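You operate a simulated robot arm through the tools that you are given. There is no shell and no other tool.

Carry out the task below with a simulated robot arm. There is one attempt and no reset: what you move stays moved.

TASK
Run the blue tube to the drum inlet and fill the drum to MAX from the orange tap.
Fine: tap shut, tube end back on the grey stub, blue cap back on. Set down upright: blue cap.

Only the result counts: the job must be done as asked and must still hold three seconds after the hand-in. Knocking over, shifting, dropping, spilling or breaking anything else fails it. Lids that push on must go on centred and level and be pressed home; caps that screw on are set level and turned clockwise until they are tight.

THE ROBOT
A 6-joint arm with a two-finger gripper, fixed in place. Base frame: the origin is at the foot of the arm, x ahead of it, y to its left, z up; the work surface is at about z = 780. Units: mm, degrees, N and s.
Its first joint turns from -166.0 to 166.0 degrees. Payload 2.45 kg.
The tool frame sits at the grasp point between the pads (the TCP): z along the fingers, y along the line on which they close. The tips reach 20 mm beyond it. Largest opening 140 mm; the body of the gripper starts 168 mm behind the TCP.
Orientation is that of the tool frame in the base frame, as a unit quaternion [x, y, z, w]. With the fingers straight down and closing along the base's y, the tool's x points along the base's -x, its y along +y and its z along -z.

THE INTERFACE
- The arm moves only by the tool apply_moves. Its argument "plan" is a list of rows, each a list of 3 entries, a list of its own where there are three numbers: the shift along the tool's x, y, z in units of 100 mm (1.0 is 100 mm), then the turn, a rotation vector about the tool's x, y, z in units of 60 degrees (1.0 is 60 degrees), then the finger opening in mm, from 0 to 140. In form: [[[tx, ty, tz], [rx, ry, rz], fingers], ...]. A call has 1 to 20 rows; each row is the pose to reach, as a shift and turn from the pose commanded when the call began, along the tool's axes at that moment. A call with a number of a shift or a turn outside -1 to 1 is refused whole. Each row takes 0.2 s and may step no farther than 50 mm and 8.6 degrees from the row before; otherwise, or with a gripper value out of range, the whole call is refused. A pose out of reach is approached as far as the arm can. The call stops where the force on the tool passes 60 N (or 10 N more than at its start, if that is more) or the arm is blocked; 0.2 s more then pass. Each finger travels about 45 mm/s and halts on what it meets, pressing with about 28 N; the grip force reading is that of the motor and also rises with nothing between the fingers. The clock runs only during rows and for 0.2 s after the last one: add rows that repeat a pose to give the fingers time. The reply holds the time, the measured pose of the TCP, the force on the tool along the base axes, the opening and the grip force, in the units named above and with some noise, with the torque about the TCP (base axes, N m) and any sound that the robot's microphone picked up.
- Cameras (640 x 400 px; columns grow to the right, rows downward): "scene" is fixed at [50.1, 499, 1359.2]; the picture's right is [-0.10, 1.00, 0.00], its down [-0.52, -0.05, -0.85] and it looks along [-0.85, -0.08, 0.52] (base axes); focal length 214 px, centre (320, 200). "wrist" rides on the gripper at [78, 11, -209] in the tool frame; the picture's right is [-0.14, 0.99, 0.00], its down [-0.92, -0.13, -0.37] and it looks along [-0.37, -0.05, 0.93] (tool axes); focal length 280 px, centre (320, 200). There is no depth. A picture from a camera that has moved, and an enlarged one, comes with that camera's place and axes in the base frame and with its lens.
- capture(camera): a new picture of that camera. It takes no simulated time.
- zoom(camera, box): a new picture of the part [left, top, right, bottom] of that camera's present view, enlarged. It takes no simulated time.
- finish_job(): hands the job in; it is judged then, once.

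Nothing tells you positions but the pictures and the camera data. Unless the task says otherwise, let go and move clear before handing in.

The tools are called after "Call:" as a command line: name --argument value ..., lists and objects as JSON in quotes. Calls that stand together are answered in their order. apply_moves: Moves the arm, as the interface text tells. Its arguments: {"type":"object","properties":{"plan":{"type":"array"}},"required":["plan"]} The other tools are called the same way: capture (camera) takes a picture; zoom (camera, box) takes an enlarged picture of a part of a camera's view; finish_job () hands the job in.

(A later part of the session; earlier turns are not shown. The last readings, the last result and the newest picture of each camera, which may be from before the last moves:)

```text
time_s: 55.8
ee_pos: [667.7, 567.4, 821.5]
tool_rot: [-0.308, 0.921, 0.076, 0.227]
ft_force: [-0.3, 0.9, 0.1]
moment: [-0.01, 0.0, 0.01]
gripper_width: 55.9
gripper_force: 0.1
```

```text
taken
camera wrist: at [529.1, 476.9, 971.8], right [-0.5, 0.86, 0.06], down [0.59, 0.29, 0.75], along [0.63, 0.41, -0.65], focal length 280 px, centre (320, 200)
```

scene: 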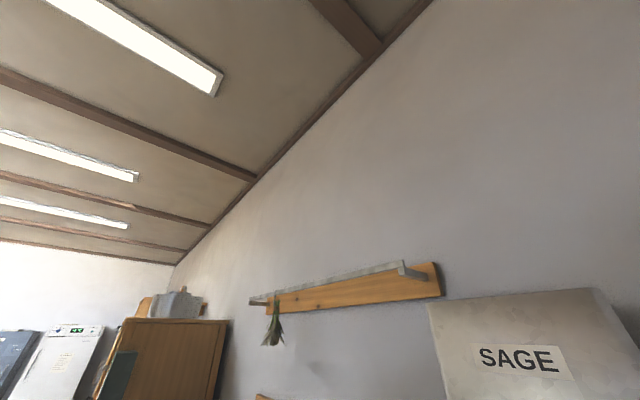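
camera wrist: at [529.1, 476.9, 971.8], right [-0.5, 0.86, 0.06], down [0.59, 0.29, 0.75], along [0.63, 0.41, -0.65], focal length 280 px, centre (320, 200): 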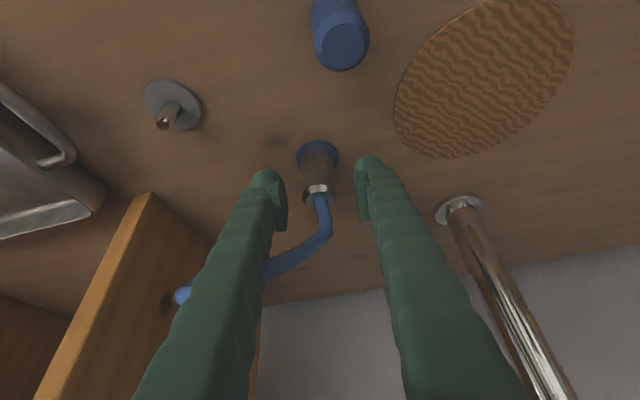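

The tube end is seated on the drum inlet. I'll retract and move to view the orange tap lever.

Call:
apply_moves --plan '[[[0, 0, -0.3], [0, 0, 0], 56], [[0, 0, -0.65], [0, 0, 0], 56], [[0, 0, -1.0], [0, 0, 0], 56]]'

Call:
capture --camera "wrist"

```text
time_s: 56.6
ee_pos: [630.8, 540.7, 910.6]
tool_rot: [-0.308, 0.921, 0.075, 0.226]
ft_force: [-0.8, 1.2, -0.4]
moment: [0.01, 0.05, -0.01]
gripper_width: 56.0
gripper_force: 0.1
```

```text
taken
camera wrist: at [492.4, 449.8, 1059.8], right [-0.5, 0.86, 0.06], down [0.59, 0.29, 0.75], along [0.63, 0.41, -0.65], focal length 280 px, centre (320, 200)
```

wrist: 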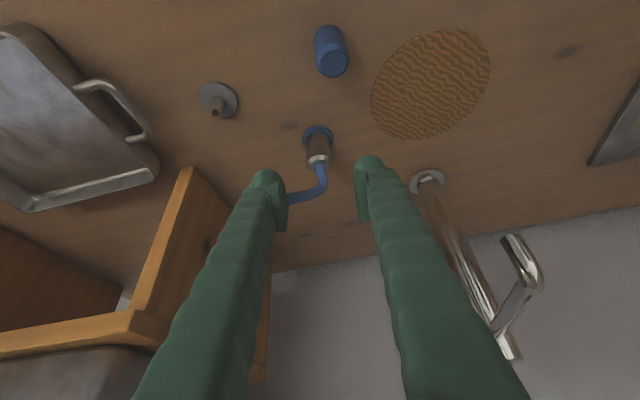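

Call:
apply_moves --plan '[[[0.0, 0, -0.4], [0, 0, 0], 50], [[0.0, -0.3, -0.6], [0, 0, 0], 40], [[0.08, -0.6, -0.8], [0, 0, 0], 40], [[0.16, -1.0, -1.0], [0, 0, 0], 40]]'

Call:
capture --camera "wrist"

Call:
zoom --camera "wrist" --box '[240, 260, 360, 380]'

```text
time_s: 57.6
ee_pos: [642.1, 424.6, 991.3]
tool_rot: [-0.308, 0.921, 0.075, 0.226]
ft_force: [0.3, 0.5, 0.9]
moment: [-0.02, 0.03, -0.04]
gripper_width: 40.0
gripper_force: 0.1
```

```text
taken
camera wrist: at [503.6, 333.5, 1141.1], right [-0.5, 0.86, 0.06], down [0.59, 0.29, 0.75], along [0.63, 0.41, -0.65], focal length 280 px, centre (320, 200)
```

wrist: 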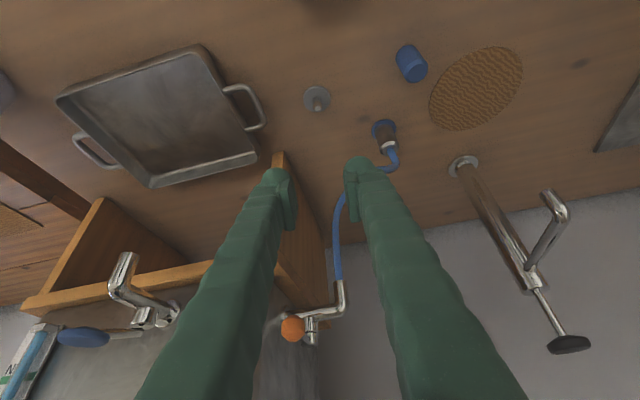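

```text
3.33 times, centred on (300, 320) of wrist
camera zoom: at [503.6, 333.5, 1141.1], right [-0.5, 0.86, 0.06], down [0.59, 0.29, 0.75], along [0.63, 0.41, -0.65], focal length 935 px, centre (387, -200)
```

zoom: 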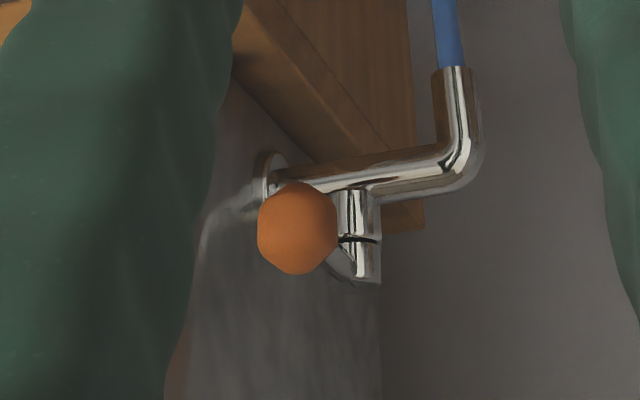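

I have the tap geometry: the knob is an elongated oval centred near (770, 462, 1055), pivoting about (825, 516), and it opens by swinging right, away from the drum. I want a side view to see the gap between knob and drum, so I'll swing the view round to the right.

Call:
apply_moves --plan '[[[-0.1, 0.1, -0.05], [0.06, 0, 0.114], 40], [[-0.2, 0.25, -0.1], [0.12, 0, 0.229], 40], [[-0.3, 0.4, -0.2], [0.18, 0, 0.343], 40], [[-0.4, 0.55, -0.2], [0.24, 0, 0.457], 40], [[-0.5, 0.7, -0.2], [0.3, 0, 0.572], 40], [[-0.55, 0.85, -0.2], [0.36, 0, 0.686], 40], [[-0.55, 1.0, -0.2], [0.42, 0, 0.8], 40], [[-0.55, 1.0, -0.2], [0.48, 0, 0.915], 40]]'

Call:
capture --camera "wrist"

```text
time_s: 59.4
ee_pos: [613.9, 526.3, 1034.5]
tool_rot: [0.211, 0.948, -0.052, 0.234]
ft_force: [-0.7, -1.0, -0.1]
moment: [0.04, 0.01, -0.01]
gripper_width: 39.9
gripper_force: 0.2
```

```text
taken
camera wrist: at [469.0, 608.6, 1184.3], right [0.53, 0.85, 0.06], down [0.53, -0.39, 0.75], along [0.66, -0.37, -0.65], focal length 280 px, centre (320, 200)
```

wrist: 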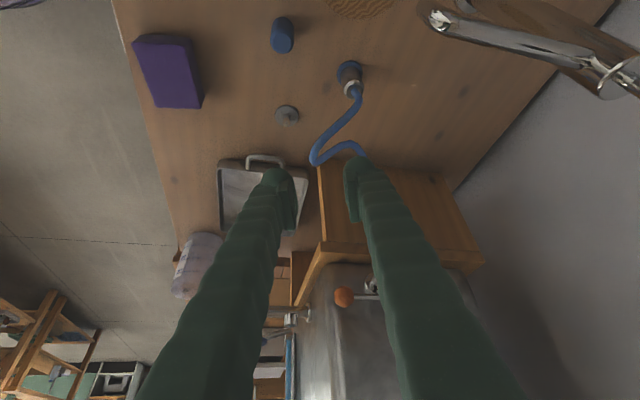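

Call:
apply_moves --plan '[[[0, 0.3, 0], [0, 0, 0], 40]]'

Call:
zoom --camera "wrist" --box '[260, 240, 380, 340]'

Call:
zoom --camera "wrist" --box '[290, 265, 350, 310]'

```text
time_s: 59.8
ee_pos: [627.8, 555.6, 1034.5]
tool_rot: [0.211, 0.948, -0.052, 0.234]
ft_force: [0.0, -0.1, -0.5]
moment: [0.07, -0.02, 0.03]
gripper_width: 39.9
gripper_force: 0.0
```

```text
4.00 times, centred on (320, 290) of wrist
camera zoom: at [481.3, 636.2, 1184.7], right [0.53, 0.85, 0.06], down [0.53, -0.39, 0.75], along [0.66, -0.37, -0.65], focal length 1122 px, centre (320, -160)
```

zoom: 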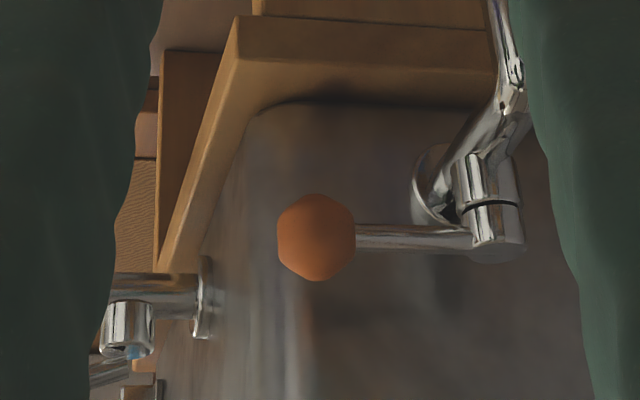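

```text
8.89 times, centred on (320, 288) of wrist
camera zoom: at [481.3, 636.2, 1184.7], right [0.53, 0.85, 0.06], down [0.53, -0.39, 0.75], along [0.66, -0.37, -0.65], focal length 2492 px, centre (320, -578)
```

zoom: 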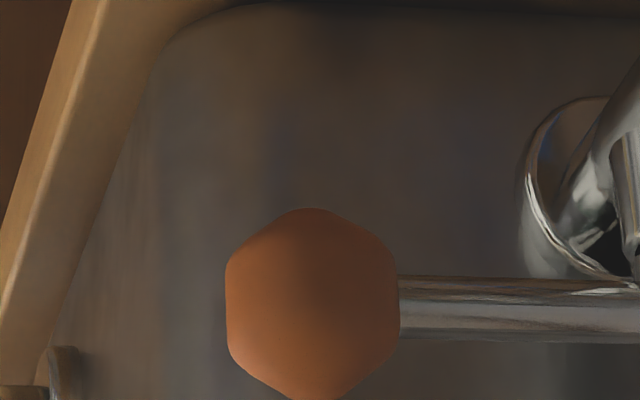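

The ball knob is about 25 mm across on a thin rod, with its pivot near (808, 506, 1053). The gap to the drum wall is too small for a finger, so I'll grip the ball with the fingers above and below it, tool horizontal and rolled 90°, and swing it to the right. First I'll retreat and re-orient.

Call:
apply_moves --plan '[[[-0.02, -0.15, -0.15], [-0.05, 0, -0.095], 50], [[-0.03, -0.3, -0.3], [-0.1, 0, -0.19], 50], [[-0.05, -0.5, -0.45], [-0.15, 0, -0.286], 50], [[-0.06, -0.7, -0.6], [-0.2, 0, -0.38], 50], [[-0.08, -0.85, -0.7], [-0.25, 0, -0.477], 50], [[-0.08, -1.0, -0.7], [-0.3, 0, -0.572], 50]]'

```text
time_s: 61.2
ee_pos: [560.6, 473.3, 1100.3]
tool_rot: [-0.117, 0.964, 0.029, 0.237]
ft_force: [0.3, 0.6, -1.6]
moment: [-0.05, 0.02, -0.01]
gripper_width: 50.0
gripper_force: 0.0
```

Call:
apply_moves --plan '[[[0.02, -0.2, -0.01], [-0.055, 0, -0.1045], 50], [[0.04, -0.4, -0.02], [-0.11, 0, -0.209], 50], [[0.06, -0.6, -0.03], [-0.164, 0, -0.3136], 50], [[0.08, -0.8, -0.04], [-0.219, 0, -0.418], 50], [[0.1, -0.95, -0.05], [-0.274, 0, -0.5226], 50]]'

```text
time_s: 62.4
ee_pos: [572.7, 379.8, 1099.6]
tool_rot: [-0.405, 0.882, 0.1, 0.218]
ft_force: [-0.1, 0.6, 0.6]
moment: [-0.02, 0.01, 0.02]
gripper_width: 50.3
gripper_force: 0.0
```

Call:
apply_moves --plan '[[[0, 0, 0], [0, -0.14, 0], 50], [[0, 0, 0], [0, -0.28, 0], 50], [[0, 0, 0], [0, -0.42, 0], 50], [[0, 0, 0], [0, -0.56, 0], 50], [[0, 0, 0], [0, -0.7, 0], 50], [[0, 0, 0], [0, -0.84, 0], 50], [[0, 0, 0], [0, -0.98, 0], 50]]'

Call:
apply_moves --plan '[[[0, 0, 0], [0, -0.056, 0], 50]]'

Call:
capture --camera "wrist"

```text
time_s: 64.0
ee_pos: [573.4, 380.3, 1099.8]
tool_rot: [-0.303, 0.663, 0.285, 0.623]
ft_force: [0.0, 0.4, 0.2]
moment: [0.01, -0.01, 0.01]
gripper_width: 50.0
gripper_force: 0.1
```

```text
time_s: 64.4
ee_pos: [572.4, 380.2, 1100.5]
tool_rot: [-0.294, 0.644, 0.293, 0.642]
ft_force: [0.0, -0.1, 0.4]
moment: [0.01, -0.02, 0.06]
gripper_width: 49.9
gripper_force: 0.0
```

```text
taken
camera wrist: at [427.8, 228.7, 1024.5], right [-0.75, 0.65, 0.14], down [-0.14, -0.36, 0.92], along [0.65, 0.67, 0.36], focal length 280 px, centre (320, 200)
```

wrist: 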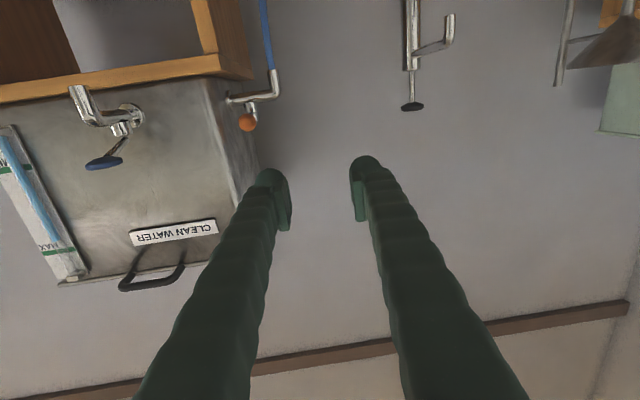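

Call:
apply_moves --plan '[[[0, 0, 0], [0, 0, 0.125], 50], [[0, 0, 0], [0, 0, 0.25], 50], [[0, 0, 0], [0, 0, 0.375], 50], [[0, 0, 0], [0, 0, 0.5], 50], [[0, 0, 0], [0, 0, 0.625], 50], [[0, 0, 0], [0, 0, 0.75], 50]]'

Call:
apply_moves --plan '[[[0, 0, 0], [0, 0, 0.125], 50], [[0, 0, 0], [0, 0, 0.25], 50], [[0, 0, 0], [0, 0, 0.375], 50], [[0, 0, 0], [0, 0, 0.5], 50], [[0, 0, 0], [0, 0, 0.625], 50], [[0, 0, 0], [0, 0, 0.75], 50]]'

Call:
capture --camera "wrist"

```text
time_s: 65.8
ee_pos: [573.7, 379.7, 1098.9]
tool_rot: [-0.026, 0.708, 0.517, 0.48]
ft_force: [0.0, -0.3, -0.4]
moment: [0.0, -0.03, 0.03]
gripper_width: 50.1
gripper_force: 0.0
```

```text
time_s: 67.2
ee_pos: [571.9, 379.4, 1100.1]
tool_rot: [0.248, 0.664, 0.661, 0.246]
ft_force: [-0.4, 0.1, 0.4]
moment: [-0.02, 0.01, 0.0]
gripper_width: 49.7
gripper_force: 0.1
```

```text
taken
camera wrist: at [377.8, 273.5, 1113.0], right [0.11, -0.09, 0.99], down [0.45, -0.88, -0.13], along [0.88, 0.46, -0.06], focal length 280 px, centre (320, 200)
```

wrist: 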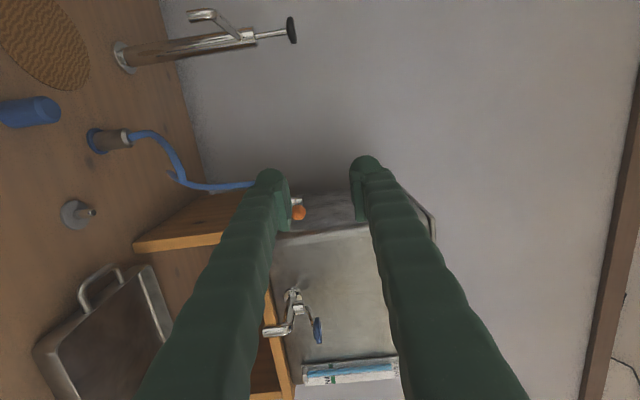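

Call:
zoom --camera "wrist" --box '[270, 180, 340, 250]'

Call:
zoom --camera "wrist" --box '[290, 340, 420, 400]'

```text
5.71 times, centred on (305, 215) of wrist
camera zoom: at [377.8, 273.5, 1113.0], right [0.11, -0.09, 0.99], down [0.45, -0.88, -0.13], along [0.88, 0.46, -0.06], focal length 1602 px, centre (406, 114)
```

zoom: 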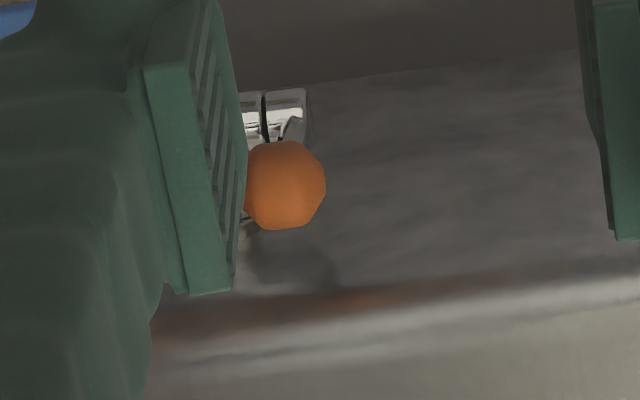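

```text
4.92 times, centred on (355, 370) of wrist
camera zoom: at [377.8, 273.5, 1113.0], right [0.11, -0.09, 0.99], down [0.45, -0.88, -0.13], along [0.88, 0.46, -0.06], focal length 1380 px, centre (148, -637)
```

zoom: 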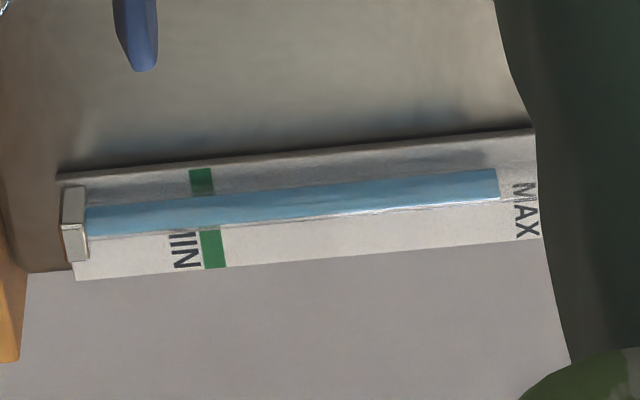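

The fingers can take the ball from above and below here, and the CLEAN WATER gauge is visible from this pose for monitoring. I'll move to the pre-grasp in front of the ball.

Call:
apply_moves --plan '[[[-0.3, -0.15, 0.1], [0, 0, 0], 50], [[-0.6, -0.3, 0.25], [0, 0, 0], 50], [[-0.85, -0.45, 0.45], [0, 0, 0], 50], [[-0.956, -0.45, 0.8], [0, 0, 0], 50]]'

Call:
capture --camera "wrist"

Call:
zoom --camera "wrist" --box '[260, 130, 400, 270]'

```text
time_s: 68.2
ee_pos: [697.7, 377.2, 1054.0]
tool_rot: [0.247, 0.664, 0.662, 0.247]
ft_force: [-0.1, 0.0, -0.1]
moment: [-0.01, -0.01, 0.0]
gripper_width: 50.1
gripper_force: 0.1
```

```text
taken
camera wrist: at [501.8, 271.0, 1066.9], right [0.11, -0.09, 0.99], down [0.45, -0.88, -0.13], along [0.88, 0.46, -0.05], focal length 280 px, centre (320, 200)
```

wrist: 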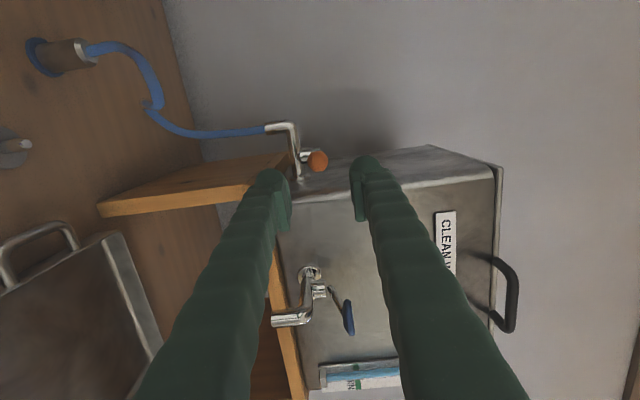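

```text
2.86 times, centred on (330, 200) of wrist
camera zoom: at [501.8, 271.0, 1066.9], right [0.11, -0.09, 0.99], down [0.45, -0.88, -0.13], along [0.88, 0.46, -0.05], focal length 801 px, centre (291, 200)
```

zoom: 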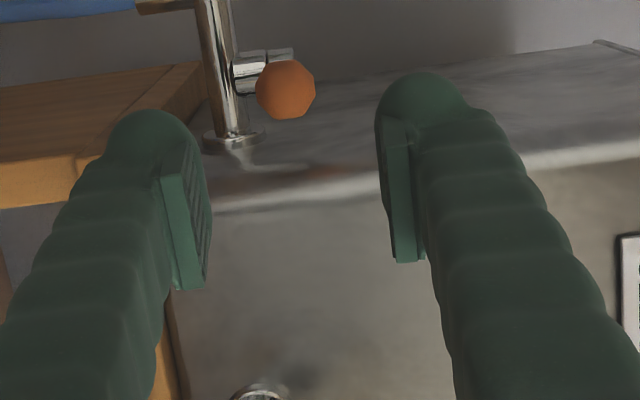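

The alignment looks good: the ball is about 112 mm ahead along the tool axis and about 2 mm below centre. I'll advance.

Call:
apply_moves --plan '[[[0.0, -0.01, 0.3], [0, 0, 0], 50], [[0.0, -0.015, 0.6], [0, 0, 0], 50], [[0.0, -0.015, 0.85], [0, 0, 0], 50]]'

Call:
capture --camera "wrist"

Call:
zoom --camera "wrist" --box '[260, 120, 380, 240]'

```text
time_s: 69.0
ee_pos: [754.0, 440.2, 1052.1]
tool_rot: [0.247, 0.664, 0.662, 0.247]
ft_force: [0.4, 0.3, -0.5]
moment: [0.0, 0.04, 0.0]
gripper_width: 50.0
gripper_force: 0.1
```

```text
taken
camera wrist: at [558.4, 333.6, 1065.3], right [0.11, -0.09, 0.99], down [0.45, -0.88, -0.13], along [0.88, 0.46, -0.05], focal length 280 px, centre (320, 200)
```

wrist: 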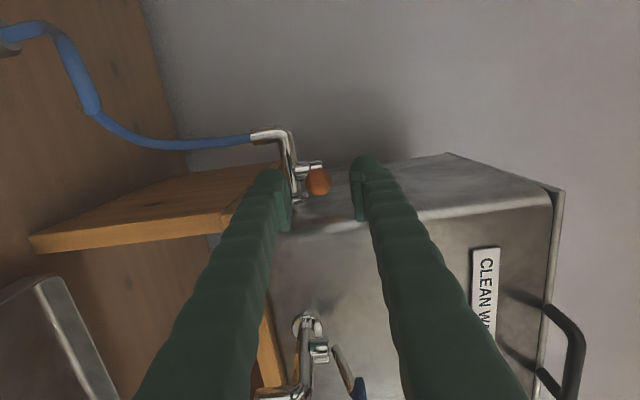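

```text
3.33 times, centred on (320, 180) of wrist
camera zoom: at [558.4, 333.6, 1065.3], right [0.11, -0.09, 0.99], down [0.45, -0.88, -0.13], along [0.88, 0.46, -0.05], focal length 935 px, centre (320, 267)
```

zoom: 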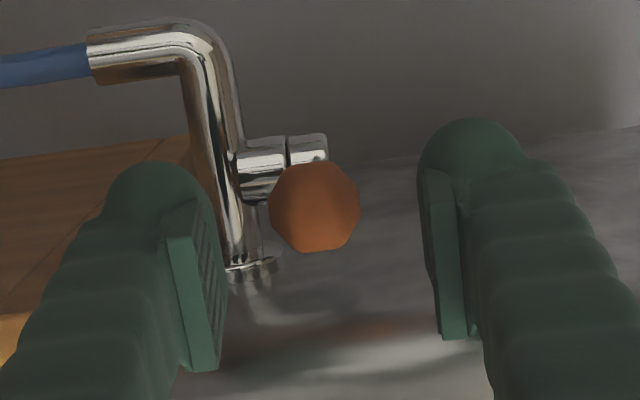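

Call:
apply_moves --plan '[[[0.0, -0.01, 0.15], [0, 0, 0], 50], [[0.0, -0.01, 0.25], [0, 0, 0], 50]]'

Call:
zoom --camera "wrist" --box '[260, 120, 380, 240]'

```text
time_s: 69.6
ee_pos: [770.0, 460.4, 1051.4]
tool_rot: [0.248, 0.664, 0.661, 0.246]
ft_force: [1.1, 0.4, -0.3]
moment: [0.0, -0.03, 0.0]
gripper_width: 49.9
gripper_force: 0.1
```

```text
3.33 times, centred on (320, 180) of wrist
camera zoom: at [574.6, 354.0, 1064.6], right [0.11, -0.09, 0.99], down [0.45, -0.88, -0.13], along [0.88, 0.46, -0.05], focal length 935 px, centre (320, 267)
```

zoom: 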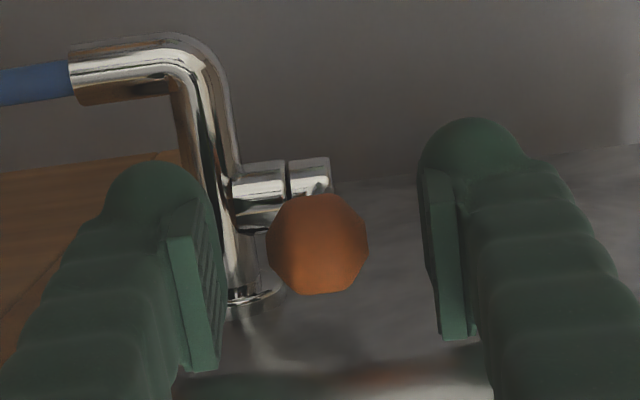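

The ball is right at the grasp point. Closing on it.

Call:
apply_moves --plan '[[[0, 0, 0], [0, 0, 0], 40], [[0, 0, 0], [0, 0, 0], 30], [[0, 0, 0], [0, 0, 0], 20], [[0, 0, 0], [0, 0, 0], 18], [[0, 0, 0], [0, 0, 0], 18]]'

Call:
zoom --camera "wrist" --box '[260, 120, 380, 240]'

Call:
zoom --camera "wrist" --box '[300, 370, 400, 400]'

```text
time_s: 70.8
ee_pos: [770.3, 460.2, 1051.5]
tool_rot: [0.248, 0.664, 0.661, 0.246]
ft_force: [-1.2, -0.9, -6.7]
moment: [-0.06, 0.05, -0.01]
gripper_width: 22.7
gripper_force: 3.5
```

```text
3.33 times, centred on (320, 180) of wrist
camera zoom: at [574.6, 353.9, 1064.4], right [0.11, -0.09, 0.99], down [0.45, -0.88, -0.13], along [0.88, 0.46, -0.05], focal length 935 px, centre (320, 267)
```

zoom: 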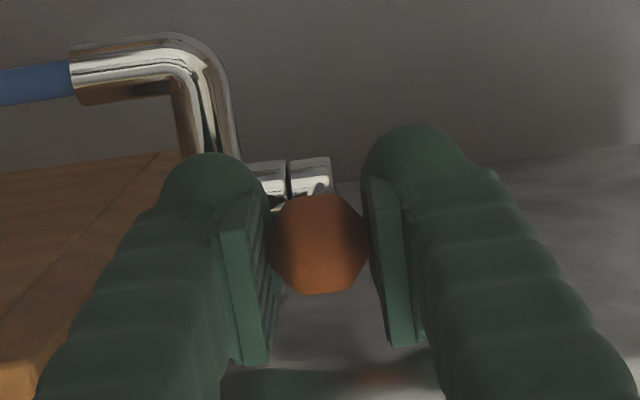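

```text
6.40 times, centred on (350, 385) of wrist
camera zoom: at [574.6, 353.9, 1064.4], right [0.11, -0.09, 0.99], down [0.45, -0.88, -0.13], along [0.88, 0.46, -0.05], focal length 1794 px, centre (128, -984)
```

zoom: 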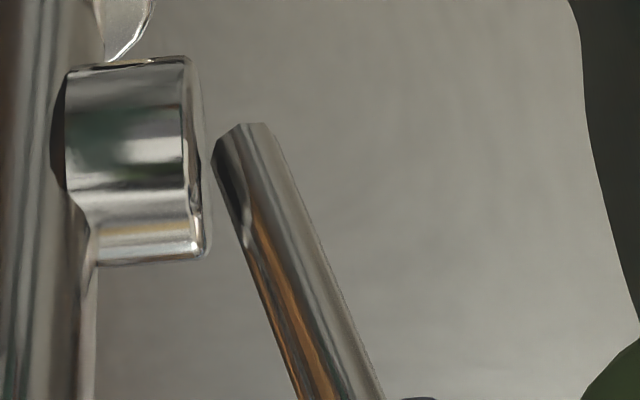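

Call:
apply_moves --plan '[[[0, -0.008, 0], [0, 0, 0], 18], [[0, -0.012, 0], [0, 0, 0], 18], [[0, -0.012, 0], [0, 0, 0], 18]]'

```text
time_s: 71.6
ee_pos: [768.9, 459.1, 1050.7]
tool_rot: [0.247, 0.664, 0.661, 0.248]
ft_force: [3.4, 1.1, 9.6]
moment: [-0.05, 0.14, -0.1]
gripper_width: 20.7
gripper_force: 38.1
```

Call:
zoom --camera "wrist" --box '[260, 120, 380, 240]'

```text
3.33 times, centred on (320, 180) of wrist
camera zoom: at [574.4, 353.9, 1063.7], right [0.11, -0.09, 0.99], down [0.45, -0.88, -0.13], along [0.88, 0.46, -0.05], focal length 935 px, centre (320, 267)
```

zoom: 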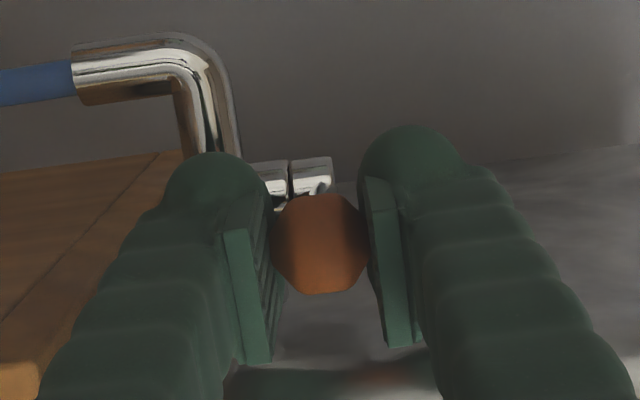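

The ball is held. I'll open the tap partway, about 20° clockwise seen from above around the pivot. The clock only runs during moves, so I can look in between.

Call:
apply_moves --plan '[[[0.1, 0.004, 0.009], [0, 0, 0], 18], [[0.197, 0.004, 0.035], [0, 0, 0], 18]]'

Call:
zoom --camera "wrist" --box '[260, 120, 380, 240]'

Call:
capture --camera "wrist"

```text
time_s: 72.2
ee_pos: [757.5, 475.4, 1051.0]
tool_rot: [0.248, 0.663, 0.662, 0.247]
ft_force: [10.0, -18.8, -8.1]
moment: [-0.1, 0.11, -1.21]
gripper_width: 20.6
gripper_force: 44.8
```

```text
3.33 times, centred on (320, 180) of wrist
camera zoom: at [562.3, 369.4, 1064.1], right [0.11, -0.09, 0.99], down [0.45, -0.88, -0.13], along [0.88, 0.46, -0.05], focal length 935 px, centre (320, 267)
```

zoom: 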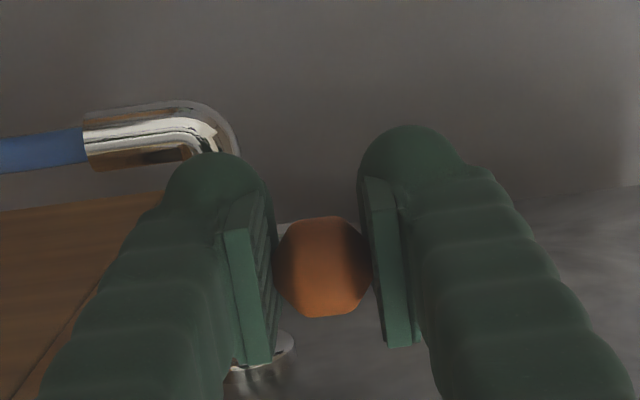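

```text
taken
camera wrist: at [562.3, 369.4, 1064.1], right [0.11, -0.09, 0.99], down [0.45, -0.88, -0.13], along [0.88, 0.46, -0.05], focal length 280 px, centre (320, 200)
```

wrist: 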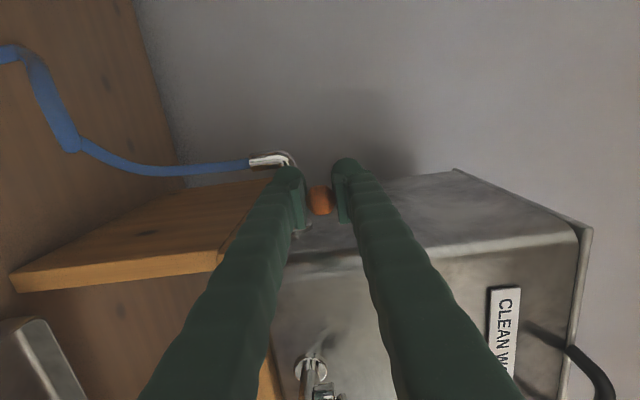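

The lever moved (force about 20 N, with a little slip). I'll check whether water is flowing on the CLEAN WATER gauge.

Call:
zoom --camera "wrist" --box '[200, 396, 480, 400]'

Call:
zoom --camera "wrist" --box '[0, 398, 640, 400]'

```text
2.29 times, centred on (340, 398) of wrist
camera zoom: at [562.3, 369.4, 1064.1], right [0.11, -0.09, 0.99], down [0.45, -0.88, -0.13], along [0.88, 0.46, -0.05], focal length 641 px, centre (274, -253)
```

zoom: 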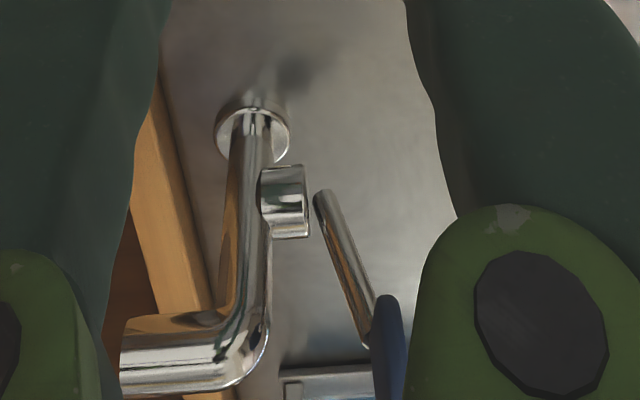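

```text
1.00 times, centred on (320, 399) of wrist (not enlarged: the box is as wide or as high as the picture)
camera zoom: at [562.3, 369.4, 1064.1], right [0.11, -0.09, 0.99], down [0.45, -0.88, -0.13], along [0.88, 0.46, -0.05], focal length 280 px, centre (320, 1)
```

zoom: 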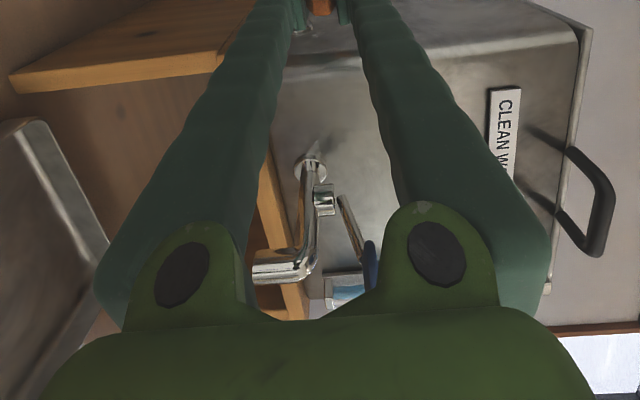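

Call:
apply_moves --plan '[[[0.08, 0, 0.02], [0, 0, 0], 18], [[0.15, 0, 0.045], [0, 0, 0], 18], [[0.15, 0, 0.045], [0, 0, 0], 18]]'

Call:
capture --camera "wrist"

Call:
zoom --camera "wrist" --box '[260, 120, 380, 240]'

```text
time_s: 73.0
ee_pos: [747.5, 489.8, 1051.5]
tool_rot: [0.248, 0.664, 0.661, 0.247]
ft_force: [-1.0, 1.5, -6.5]
moment: [0.05, 0.12, 0.09]
gripper_width: 22.0
gripper_force: 3.1
```

```text
taken
camera wrist: at [552.6, 382.7, 1064.5], right [0.11, -0.09, 0.99], down [0.46, -0.88, -0.13], along [0.88, 0.46, -0.05], focal length 280 px, centre (320, 200)
```

wrist: 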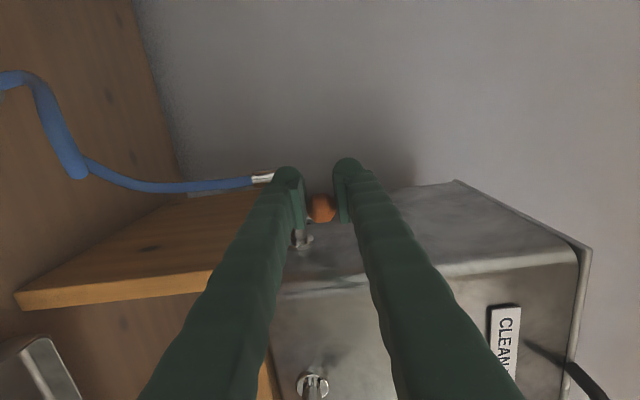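

```text
3.33 times, centred on (320, 180) of wrist
camera zoom: at [552.6, 382.7, 1064.5], right [0.11, -0.09, 0.99], down [0.46, -0.88, -0.13], along [0.88, 0.46, -0.05], focal length 935 px, centre (320, 267)
```

zoom: 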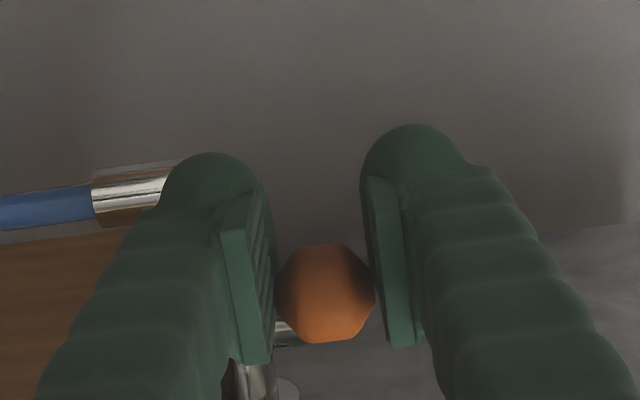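

The ball is sliding a bit on the pads, and the lever is at about 25° now. I'll swing it back toward closed before checking the drum level.

Call:
apply_moves --plan '[[[-0.1, 0, -0.03], [0, 0, 0], 16], [[-0.22, 0, -0.06], [0, 0, 0], 16], [[-0.32, 0, -0.08], [0, 0, 0], 16], [[-0.37, 0, -0.08], [0, 0, 0], 16]]'

Call:
zoom --camera "wrist" --box '[260, 120, 380, 240]'

```text
time_s: 74.0
ee_pos: [769.7, 459.6, 1052.0]
tool_rot: [0.247, 0.665, 0.661, 0.246]
ft_force: [-3.2, 2.0, -9.4]
moment: [-0.04, 0.01, 0.01]
gripper_width: 21.9
gripper_force: 4.5
```

```text
3.33 times, centred on (320, 180) of wrist
camera zoom: at [575.8, 353.0, 1064.1], right [0.11, -0.09, 0.99], down [0.46, -0.88, -0.13], along [0.88, 0.46, -0.05], focal length 935 px, centre (320, 267)
```

zoom: 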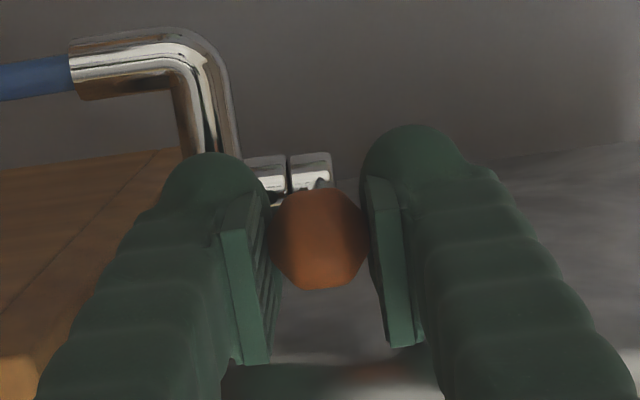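

The lever appears back at its closed position, with the ball-to-bonnet geometry the same as before. I'll release, back off, and check both gauges.

Call:
apply_moves --plan '[[[0, 0, 0], [0, 0, 0], 30], [[0, 0, 0], [0, 0, 0], 50], [[0, 0, 0], [0, 0, 0], 50]]'

Call:
apply_moves --plan '[[[0, 0, -0.4], [0, 0, 0], 50], [[0, 0, -0.8], [0, 0, 0], 50], [[0, 0.03, -0.95], [0, 0, 0], 50]]'

Call:
apply_moves --plan '[[[0.3, 0.1, -0.3], [0, 0, 0], 50], [[0.6, 0.25, -0.6], [0, 0, 0], 50], [[0.979, 0.453, -0.95], [0, 0, 0], 50], [[0.979, 0.453, -0.95], [0, 0, 0], 50]]'

Call:
zoom --camera "wrist" --box '[290, 340, 420, 400]'

Call:
zoom --camera "wrist" --box '[270, 180, 340, 250]'

```text
time_s: 74.8
ee_pos: [771.6, 458.1, 1051.5]
tool_rot: [0.247, 0.663, 0.662, 0.247]
ft_force: [-0.3, 0.0, -0.3]
moment: [0.02, -0.01, 0.0]
gripper_width: 49.9
gripper_force: 0.0
```

```text
time_s: 75.6
ee_pos: [710.4, 386.9, 1055.6]
tool_rot: [0.248, 0.664, 0.661, 0.246]
ft_force: [-0.1, -1.2, -0.1]
moment: [-0.01, 0.02, -0.01]
gripper_width: 50.2
gripper_force: 0.0
```

```text
refused: row 3 steps farther than a row can; nothing moved
```

```text
4.92 times, centred on (355, 370) of wrist
camera zoom: at [514.3, 280.5, 1067.9], right [0.11, -0.09, 0.99], down [0.45, -0.88, -0.13], along [0.88, 0.46, -0.05], focal length 1380 px, centre (148, -637)
```

zoom: 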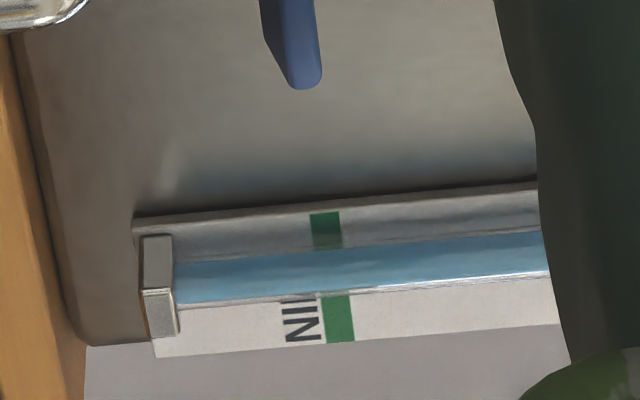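

```text
5.71 times, centred on (305, 215) of wrist
camera zoom: at [514.3, 280.5, 1067.9], right [0.11, -0.09, 0.99], down [0.45, -0.88, -0.13], along [0.88, 0.46, -0.05], focal length 1602 px, centre (406, 114)
```

zoom: 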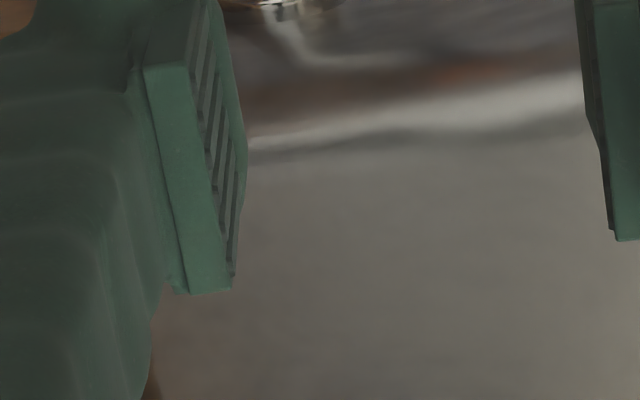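

Call:
apply_moves --plan '[[[0.245, 0.113, -0.2375], [0, 0, 0], 50], [[0.49, 0.226, -0.475], [0, 0, 0], 50], [[0.734, 0.34, -0.7125], [0, 0, 0], 50], [[0.979, 0.453, -0.95], [0, 0, 0], 50]]'

Call:
zoom --camera "wrist" --box '[290, 340, 420, 400]'

Call:
zoom --camera "wrist" --box '[270, 180, 340, 250]'

```text
time_s: 76.6
ee_pos: [573.2, 379.0, 1098.7]
tool_rot: [0.248, 0.663, 0.662, 0.246]
ft_force: [-0.3, -0.1, -0.1]
moment: [0.02, 0.0, 0.02]
gripper_width: 50.1
gripper_force: 0.1
```

```text
4.92 times, centred on (355, 370) of wrist
camera zoom: at [378.6, 272.7, 1111.4], right [0.11, -0.09, 0.99], down [0.45, -0.88, -0.13], along [0.88, 0.46, -0.05], focal length 1380 px, centre (148, -637)
```

zoom: 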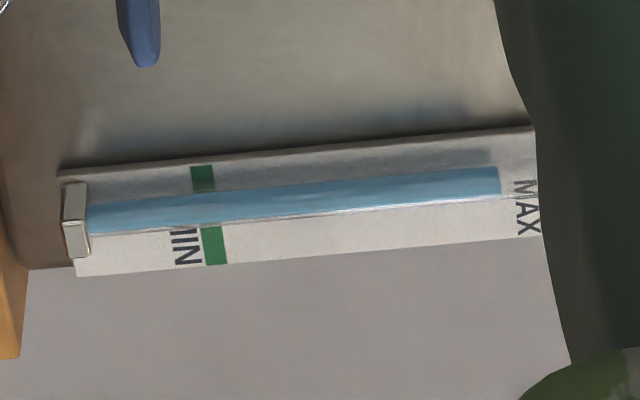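

```text
5.71 times, centred on (305, 215) of wrist
camera zoom: at [378.6, 272.7, 1111.4], right [0.11, -0.09, 0.99], down [0.45, -0.88, -0.13], along [0.88, 0.46, -0.05], focal length 1602 px, centre (406, 114)
```

zoom: 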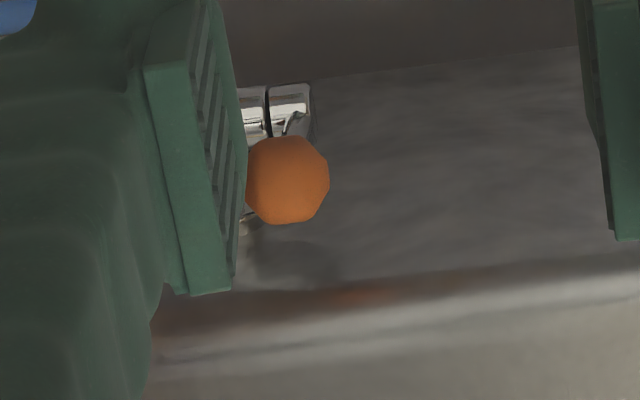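

No visible change in the CLEAN WATER level after that brief opening, and the lever is closed. Now I'll go down in front of the bench to read the drum gauge with a nearly level camera.

Call:
apply_moves --plan '[[[0.05, 0, -0.35], [0, 0, 0], 50], [[0.1, 0, -0.7], [0, 0, 0], 50], [[0.15, -0.1, -1.0], [0, 0, 0], 50]]'

Call:
apply_moves --plan '[[[0.0, -0.2, -0.35], [0, 0.1, 0], 50], [[0.0, -0.4, -0.7], [0, 0.2, 0], 50], [[0.0, -0.6, -1.0], [0, 0.3, 0], 50], [[0.0, -0.8, -1.0], [0, 0.4, 0], 50]]'

Call:
capture --camera "wrist"

```text
time_s: 77.4
ee_pos: [497.9, 312.8, 1090.0]
tool_rot: [0.248, 0.663, 0.662, 0.247]
ft_force: [0.3, 0.5, -0.2]
moment: [0.0, -0.01, 0.03]
gripper_width: 50.0
gripper_force: 0.1
```

```text
time_s: 78.4
ee_pos: [429.6, 238.4, 1010.2]
tool_rot: [0.104, 0.701, 0.698, 0.103]
ft_force: [-0.3, 0.3, 0.0]
moment: [0.04, 0.03, -0.03]
gripper_width: 50.0
gripper_force: 0.0
```

```text
taken
camera wrist: at [294.9, 61.2, 1024.1], right [0.13, -0.04, 0.99], down [0.77, -0.62, -0.13], along [0.62, 0.78, -0.05], focal length 280 px, centre (320, 200)
```

wrist: 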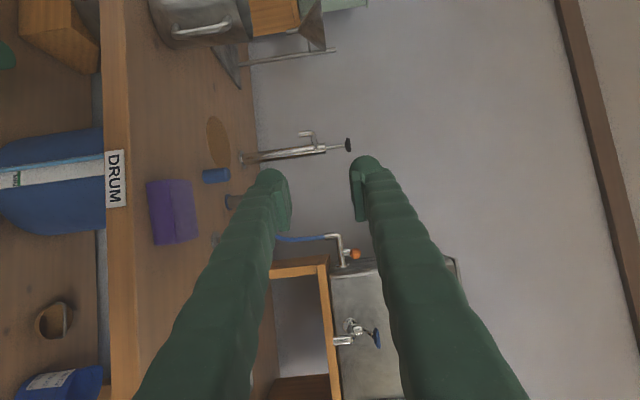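

Call:
apply_moves --plan '[[[0, -0.35, -0.1], [0, 0, 0], 50], [[0, -0.7, -0.2], [0, 0, 0], 50], [[0, -1.0, -0.3], [0, 0, 0], 50]]'

Call:
apply_moves --plan '[[[0, -0.35, 0], [0, 0, 0], 50], [[0, -0.7, 0], [0, 0, 0], 50]]'

Call:
capture --camera "wrist"

Call:
zoom --camera "wrist" --box '[60, 120, 180, 230]'

```text
time_s: 79.2
ee_pos: [421.0, 209.4, 909.5]
tool_rot: [0.104, 0.7, 0.699, 0.102]
ft_force: [-0.2, 0.0, 0.3]
moment: [-0.01, 0.03, -0.04]
gripper_width: 49.9
gripper_force: 0.2
```

```text
time_s: 79.8
ee_pos: [419.9, 207.1, 840.7]
tool_rot: [0.104, 0.701, 0.698, 0.102]
ft_force: [-0.4, -0.2, 0.1]
moment: [0.01, 0.02, -0.04]
gripper_width: 50.0
gripper_force: 0.0
```

```text
taken
camera wrist: at [285.0, 30.8, 853.2], right [0.13, -0.04, 0.99], down [0.77, -0.62, -0.13], along [0.62, 0.78, -0.05], focal length 280 px, centre (320, 200)
```

wrist: 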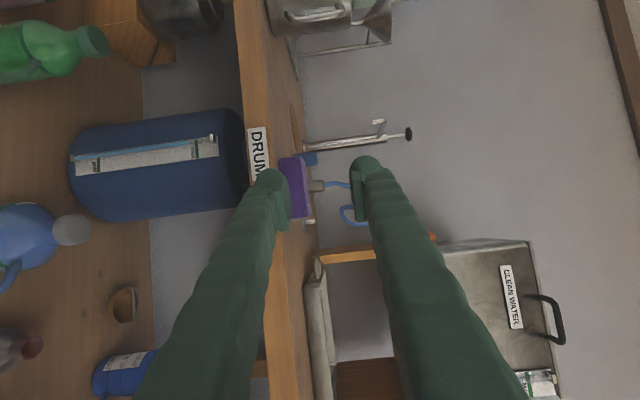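

```text
3.64 times, centred on (120, 175) of wrist
camera zoom: at [285.0, 30.8, 853.2], right [0.13, -0.04, 0.99], down [0.77, -0.62, -0.13], along [0.62, 0.78, -0.05], focal length 1020 px, centre (1047, 291)
```

zoom: 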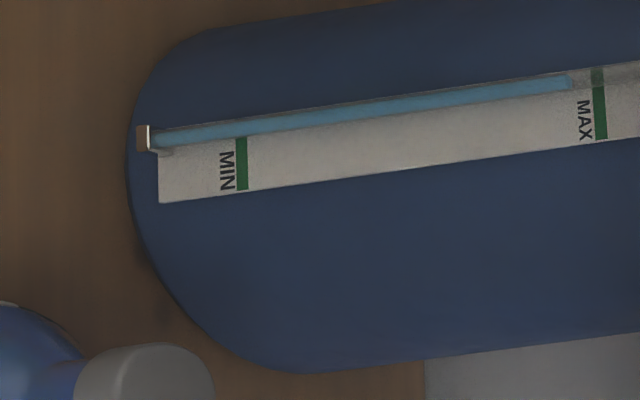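

A good view of the whole gauge: the level is a little below MAX. I'll zoom for a precise reading.

Call:
zoom --camera "wrist" --box '[175, 125, 235, 165]'

Call:
zoom --camera "wrist" --box '[70, 110, 230, 190]'

```text
10.00 times, centred on (205, 145) of wrist
camera zoom: at [285.0, 30.8, 853.2], right [0.13, -0.04, 0.99], down [0.77, -0.62, -0.13], along [0.62, 0.78, -0.05], focal length 2804 px, centre (1470, 750)
```

zoom: 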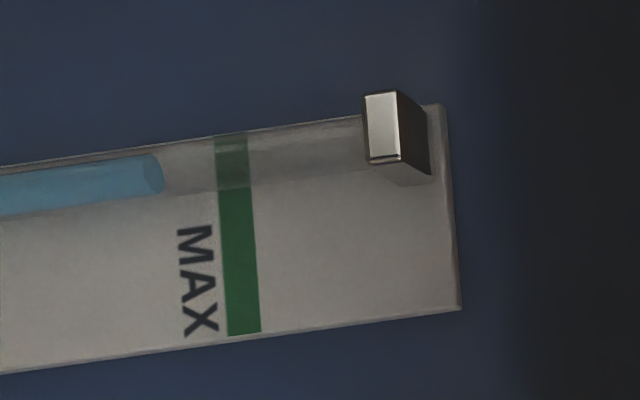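

```text
4.00 times, centred on (150, 150) of wrist
camera zoom: at [285.0, 30.8, 853.2], right [0.13, -0.04, 0.99], down [0.77, -0.62, -0.13], along [0.62, 0.78, -0.05], focal length 1122 px, centre (1000, 400)
```

zoom: 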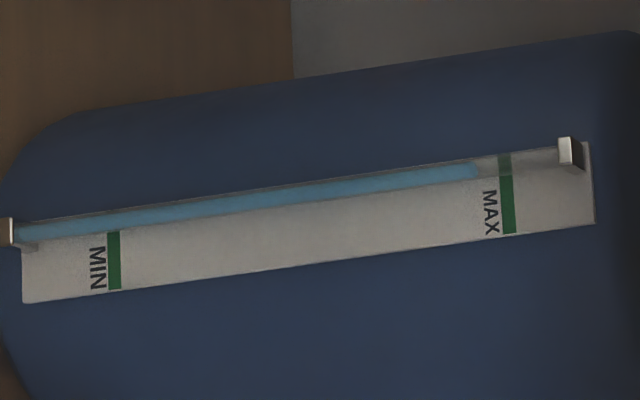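

Gap now: about 17 mm of real level below MAX (MIN–MAX is roughly 258 mm), with no measurable change from the short crack-open. So flow at small openings is slow. I'll go back, open the lever wider, leave it open, and watch the gauge.

Call:
apply_moves --plan '[[[-0.25, 0.235, 0.298], [0, -0.133, 0], 50], [[-0.505, 0.47, 0.595], [0, -0.266, 0], 50], [[-0.757, 0.703, 0.893], [0, -0.4, 0], 50]]'

Call:
apply_moves --plan '[[[-0.08, 0.25, 0.32], [0, 0, 0], 50], [[-0.17, 0.5, 0.64], [0, 0, 0], 50], [[-0.25, 0.75, 0.95], [0, 0, 0], 50]]'

Call:
apply_moves --plan '[[[-0.14, 0.22, 0.33], [0, 0, 0], 50], [[-0.28, 0.44, 0.66], [0, 0, 0], 50], [[-0.4, 0.655, 0.98], [0, 0, 0], 50]]'

Call:
capture --camera "wrist"

Call:
zoom --camera "wrist" --box '[260, 120, 380, 240]'

```text
time_s: 80.6
ee_pos: [519.3, 271.6, 912.2]
tool_rot: [0.248, 0.664, 0.661, 0.246]
ft_force: [-0.1, -0.1, 0.6]
moment: [-0.01, 0.0, 0.04]
gripper_width: 49.8
gripper_force: 0.0
```

```text
time_s: 81.4
ee_pos: [601.4, 328.2, 984.6]
tool_rot: [0.248, 0.664, 0.661, 0.247]
ft_force: [-0.2, 0.2, -0.3]
moment: [-0.01, -0.01, 0.01]
gripper_width: 50.1
gripper_force: 0.1
```

```text
time_s: 82.2
ee_pos: [696.5, 379.2, 1053.2]
tool_rot: [0.248, 0.663, 0.662, 0.247]
ft_force: [-0.5, 0.4, -0.9]
moment: [-0.03, 0.03, -0.05]
gripper_width: 50.1
gripper_force: 0.0
```

```text
taken
camera wrist: at [501.2, 271.5, 1065.7], right [0.11, -0.09, 0.99], down [0.45, -0.88, -0.13], along [0.88, 0.46, -0.05], focal length 280 px, centre (320, 200)
```

wrist: 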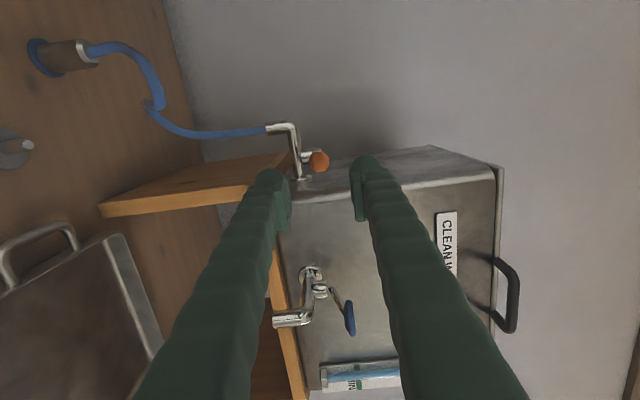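

```text
3.33 times, centred on (320, 180) of wrist
camera zoom: at [501.2, 271.5, 1065.7], right [0.11, -0.09, 0.99], down [0.45, -0.88, -0.13], along [0.88, 0.46, -0.05], focal length 935 px, centre (320, 267)
```

zoom: 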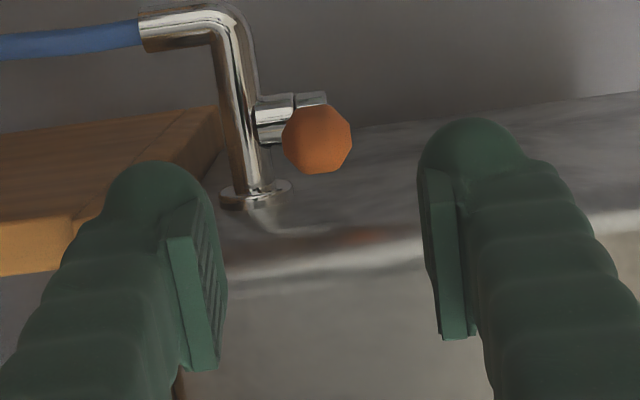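

Call:
apply_moves --plan '[[[-0.005, -0.01, 0.35], [0, 0, 0], 50], [[-0.01, -0.025, 0.7], [0, 0, 0], 50], [[-0.01, -0.025, 1.0], [0, 0, 0], 50]]'

Call:
apply_moves --plan '[[[0, 0, 0.1], [0, 0, 0], 50], [[0, 0, 0.1], [0, 0, 0], 35], [[0, 0, 0.1], [0, 0, 0], 20], [[0, -0.003, 0.1], [0, 0, 0], 14], [[0, -0.006, 0.1], [0, 0, 0], 14], [[0, -0.006, 0.1], [0, 0, 0], 14]]'

Call:
zoom --camera "wrist" --box '[260, 120, 380, 240]'

```text
time_s: 83.0
ee_pos: [761.5, 449.2, 1049.1]
tool_rot: [0.248, 0.664, 0.661, 0.246]
ft_force: [-0.8, 0.1, -0.3]
moment: [0.0, 0.01, 0.03]
gripper_width: 50.2
gripper_force: 0.1
```

```text
time_s: 84.4
ee_pos: [766.3, 458.3, 1047.6]
tool_rot: [0.247, 0.664, 0.661, 0.246]
ft_force: [0.8, 0.2, 20.6]
moment: [0.09, -0.01, -0.05]
gripper_width: 27.2
gripper_force: 9.5
```

```text
3.33 times, centred on (320, 180) of wrist
camera zoom: at [572.2, 351.8, 1060.9], right [0.11, -0.09, 0.99], down [0.45, -0.88, -0.13], along [0.88, 0.46, -0.05], focal length 935 px, centre (320, 267)
```

zoom: 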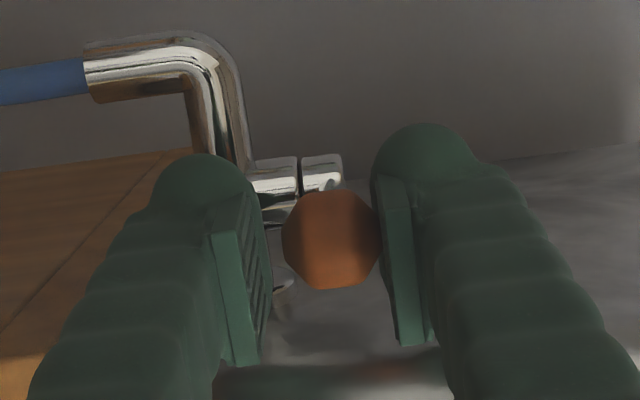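

The gripper is about 3 mm low: the upper finger touches and the lower one doesn't. I'll raise it to centre on the ball.

Call:
apply_moves --plan '[[[0, 0.02, 0], [0, 0, 0], 14], [[0, 0.03, 0], [0, 0, 0], 14], [[0, 0.03, 0], [0, 0, 0], 14]]'

Call:
zoom --camera "wrist" --box '[260, 120, 380, 240]'

```text
time_s: 85.2
ee_pos: [767.2, 458.3, 1049.9]
tool_rot: [0.247, 0.664, 0.662, 0.246]
ft_force: [-3.2, -1.7, 3.5]
moment: [-0.1, 0.06, 0.08]
gripper_width: 21.9
gripper_force: 35.5
```

```text
3.33 times, centred on (320, 180) of wrist
camera zoom: at [572.5, 352.0, 1063.5], right [0.11, -0.09, 0.99], down [0.46, -0.88, -0.13], along [0.88, 0.46, -0.05], focal length 935 px, centre (320, 267)
```

zoom: 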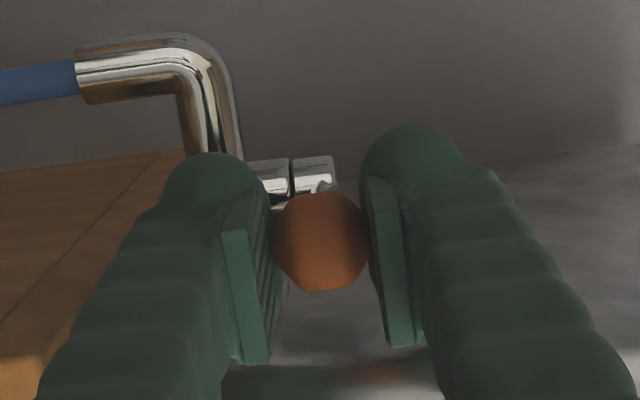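

Call:
apply_moves --plan '[[[0.1, 0, 0.009], [0, 0, 0], 14], [[0.197, 0, 0.035], [0, 0, 0], 14], [[0.2875, 0, 0.077], [0, 0, 0], 14]]'

Call:
zoom --camera "wrist" --box '[260, 120, 380, 240]'

```text
time_s: 86.0
ee_pos: [750.0, 486.0, 1050.4]
tool_rot: [0.246, 0.664, 0.662, 0.244]
ft_force: [0.5, -0.9, 12.3]
moment: [-0.01, -0.1, -0.03]
gripper_width: 21.6
gripper_force: 6.0
```

```text
3.33 times, centred on (320, 180) of wrist
camera zoom: at [554.7, 378.6, 1063.5], right [0.11, -0.09, 0.99], down [0.46, -0.88, -0.13], along [0.88, 0.47, -0.05], focal length 935 px, centre (320, 267)
```

zoom: 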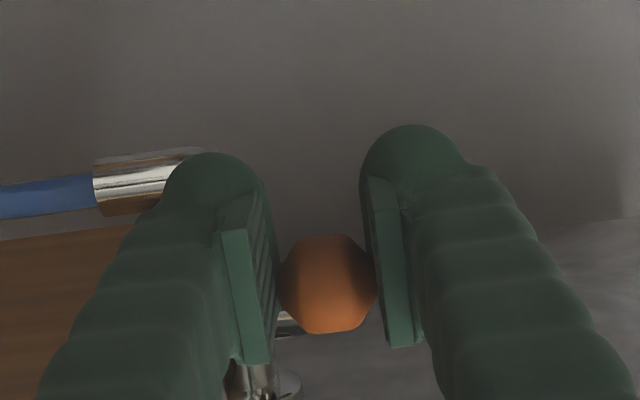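

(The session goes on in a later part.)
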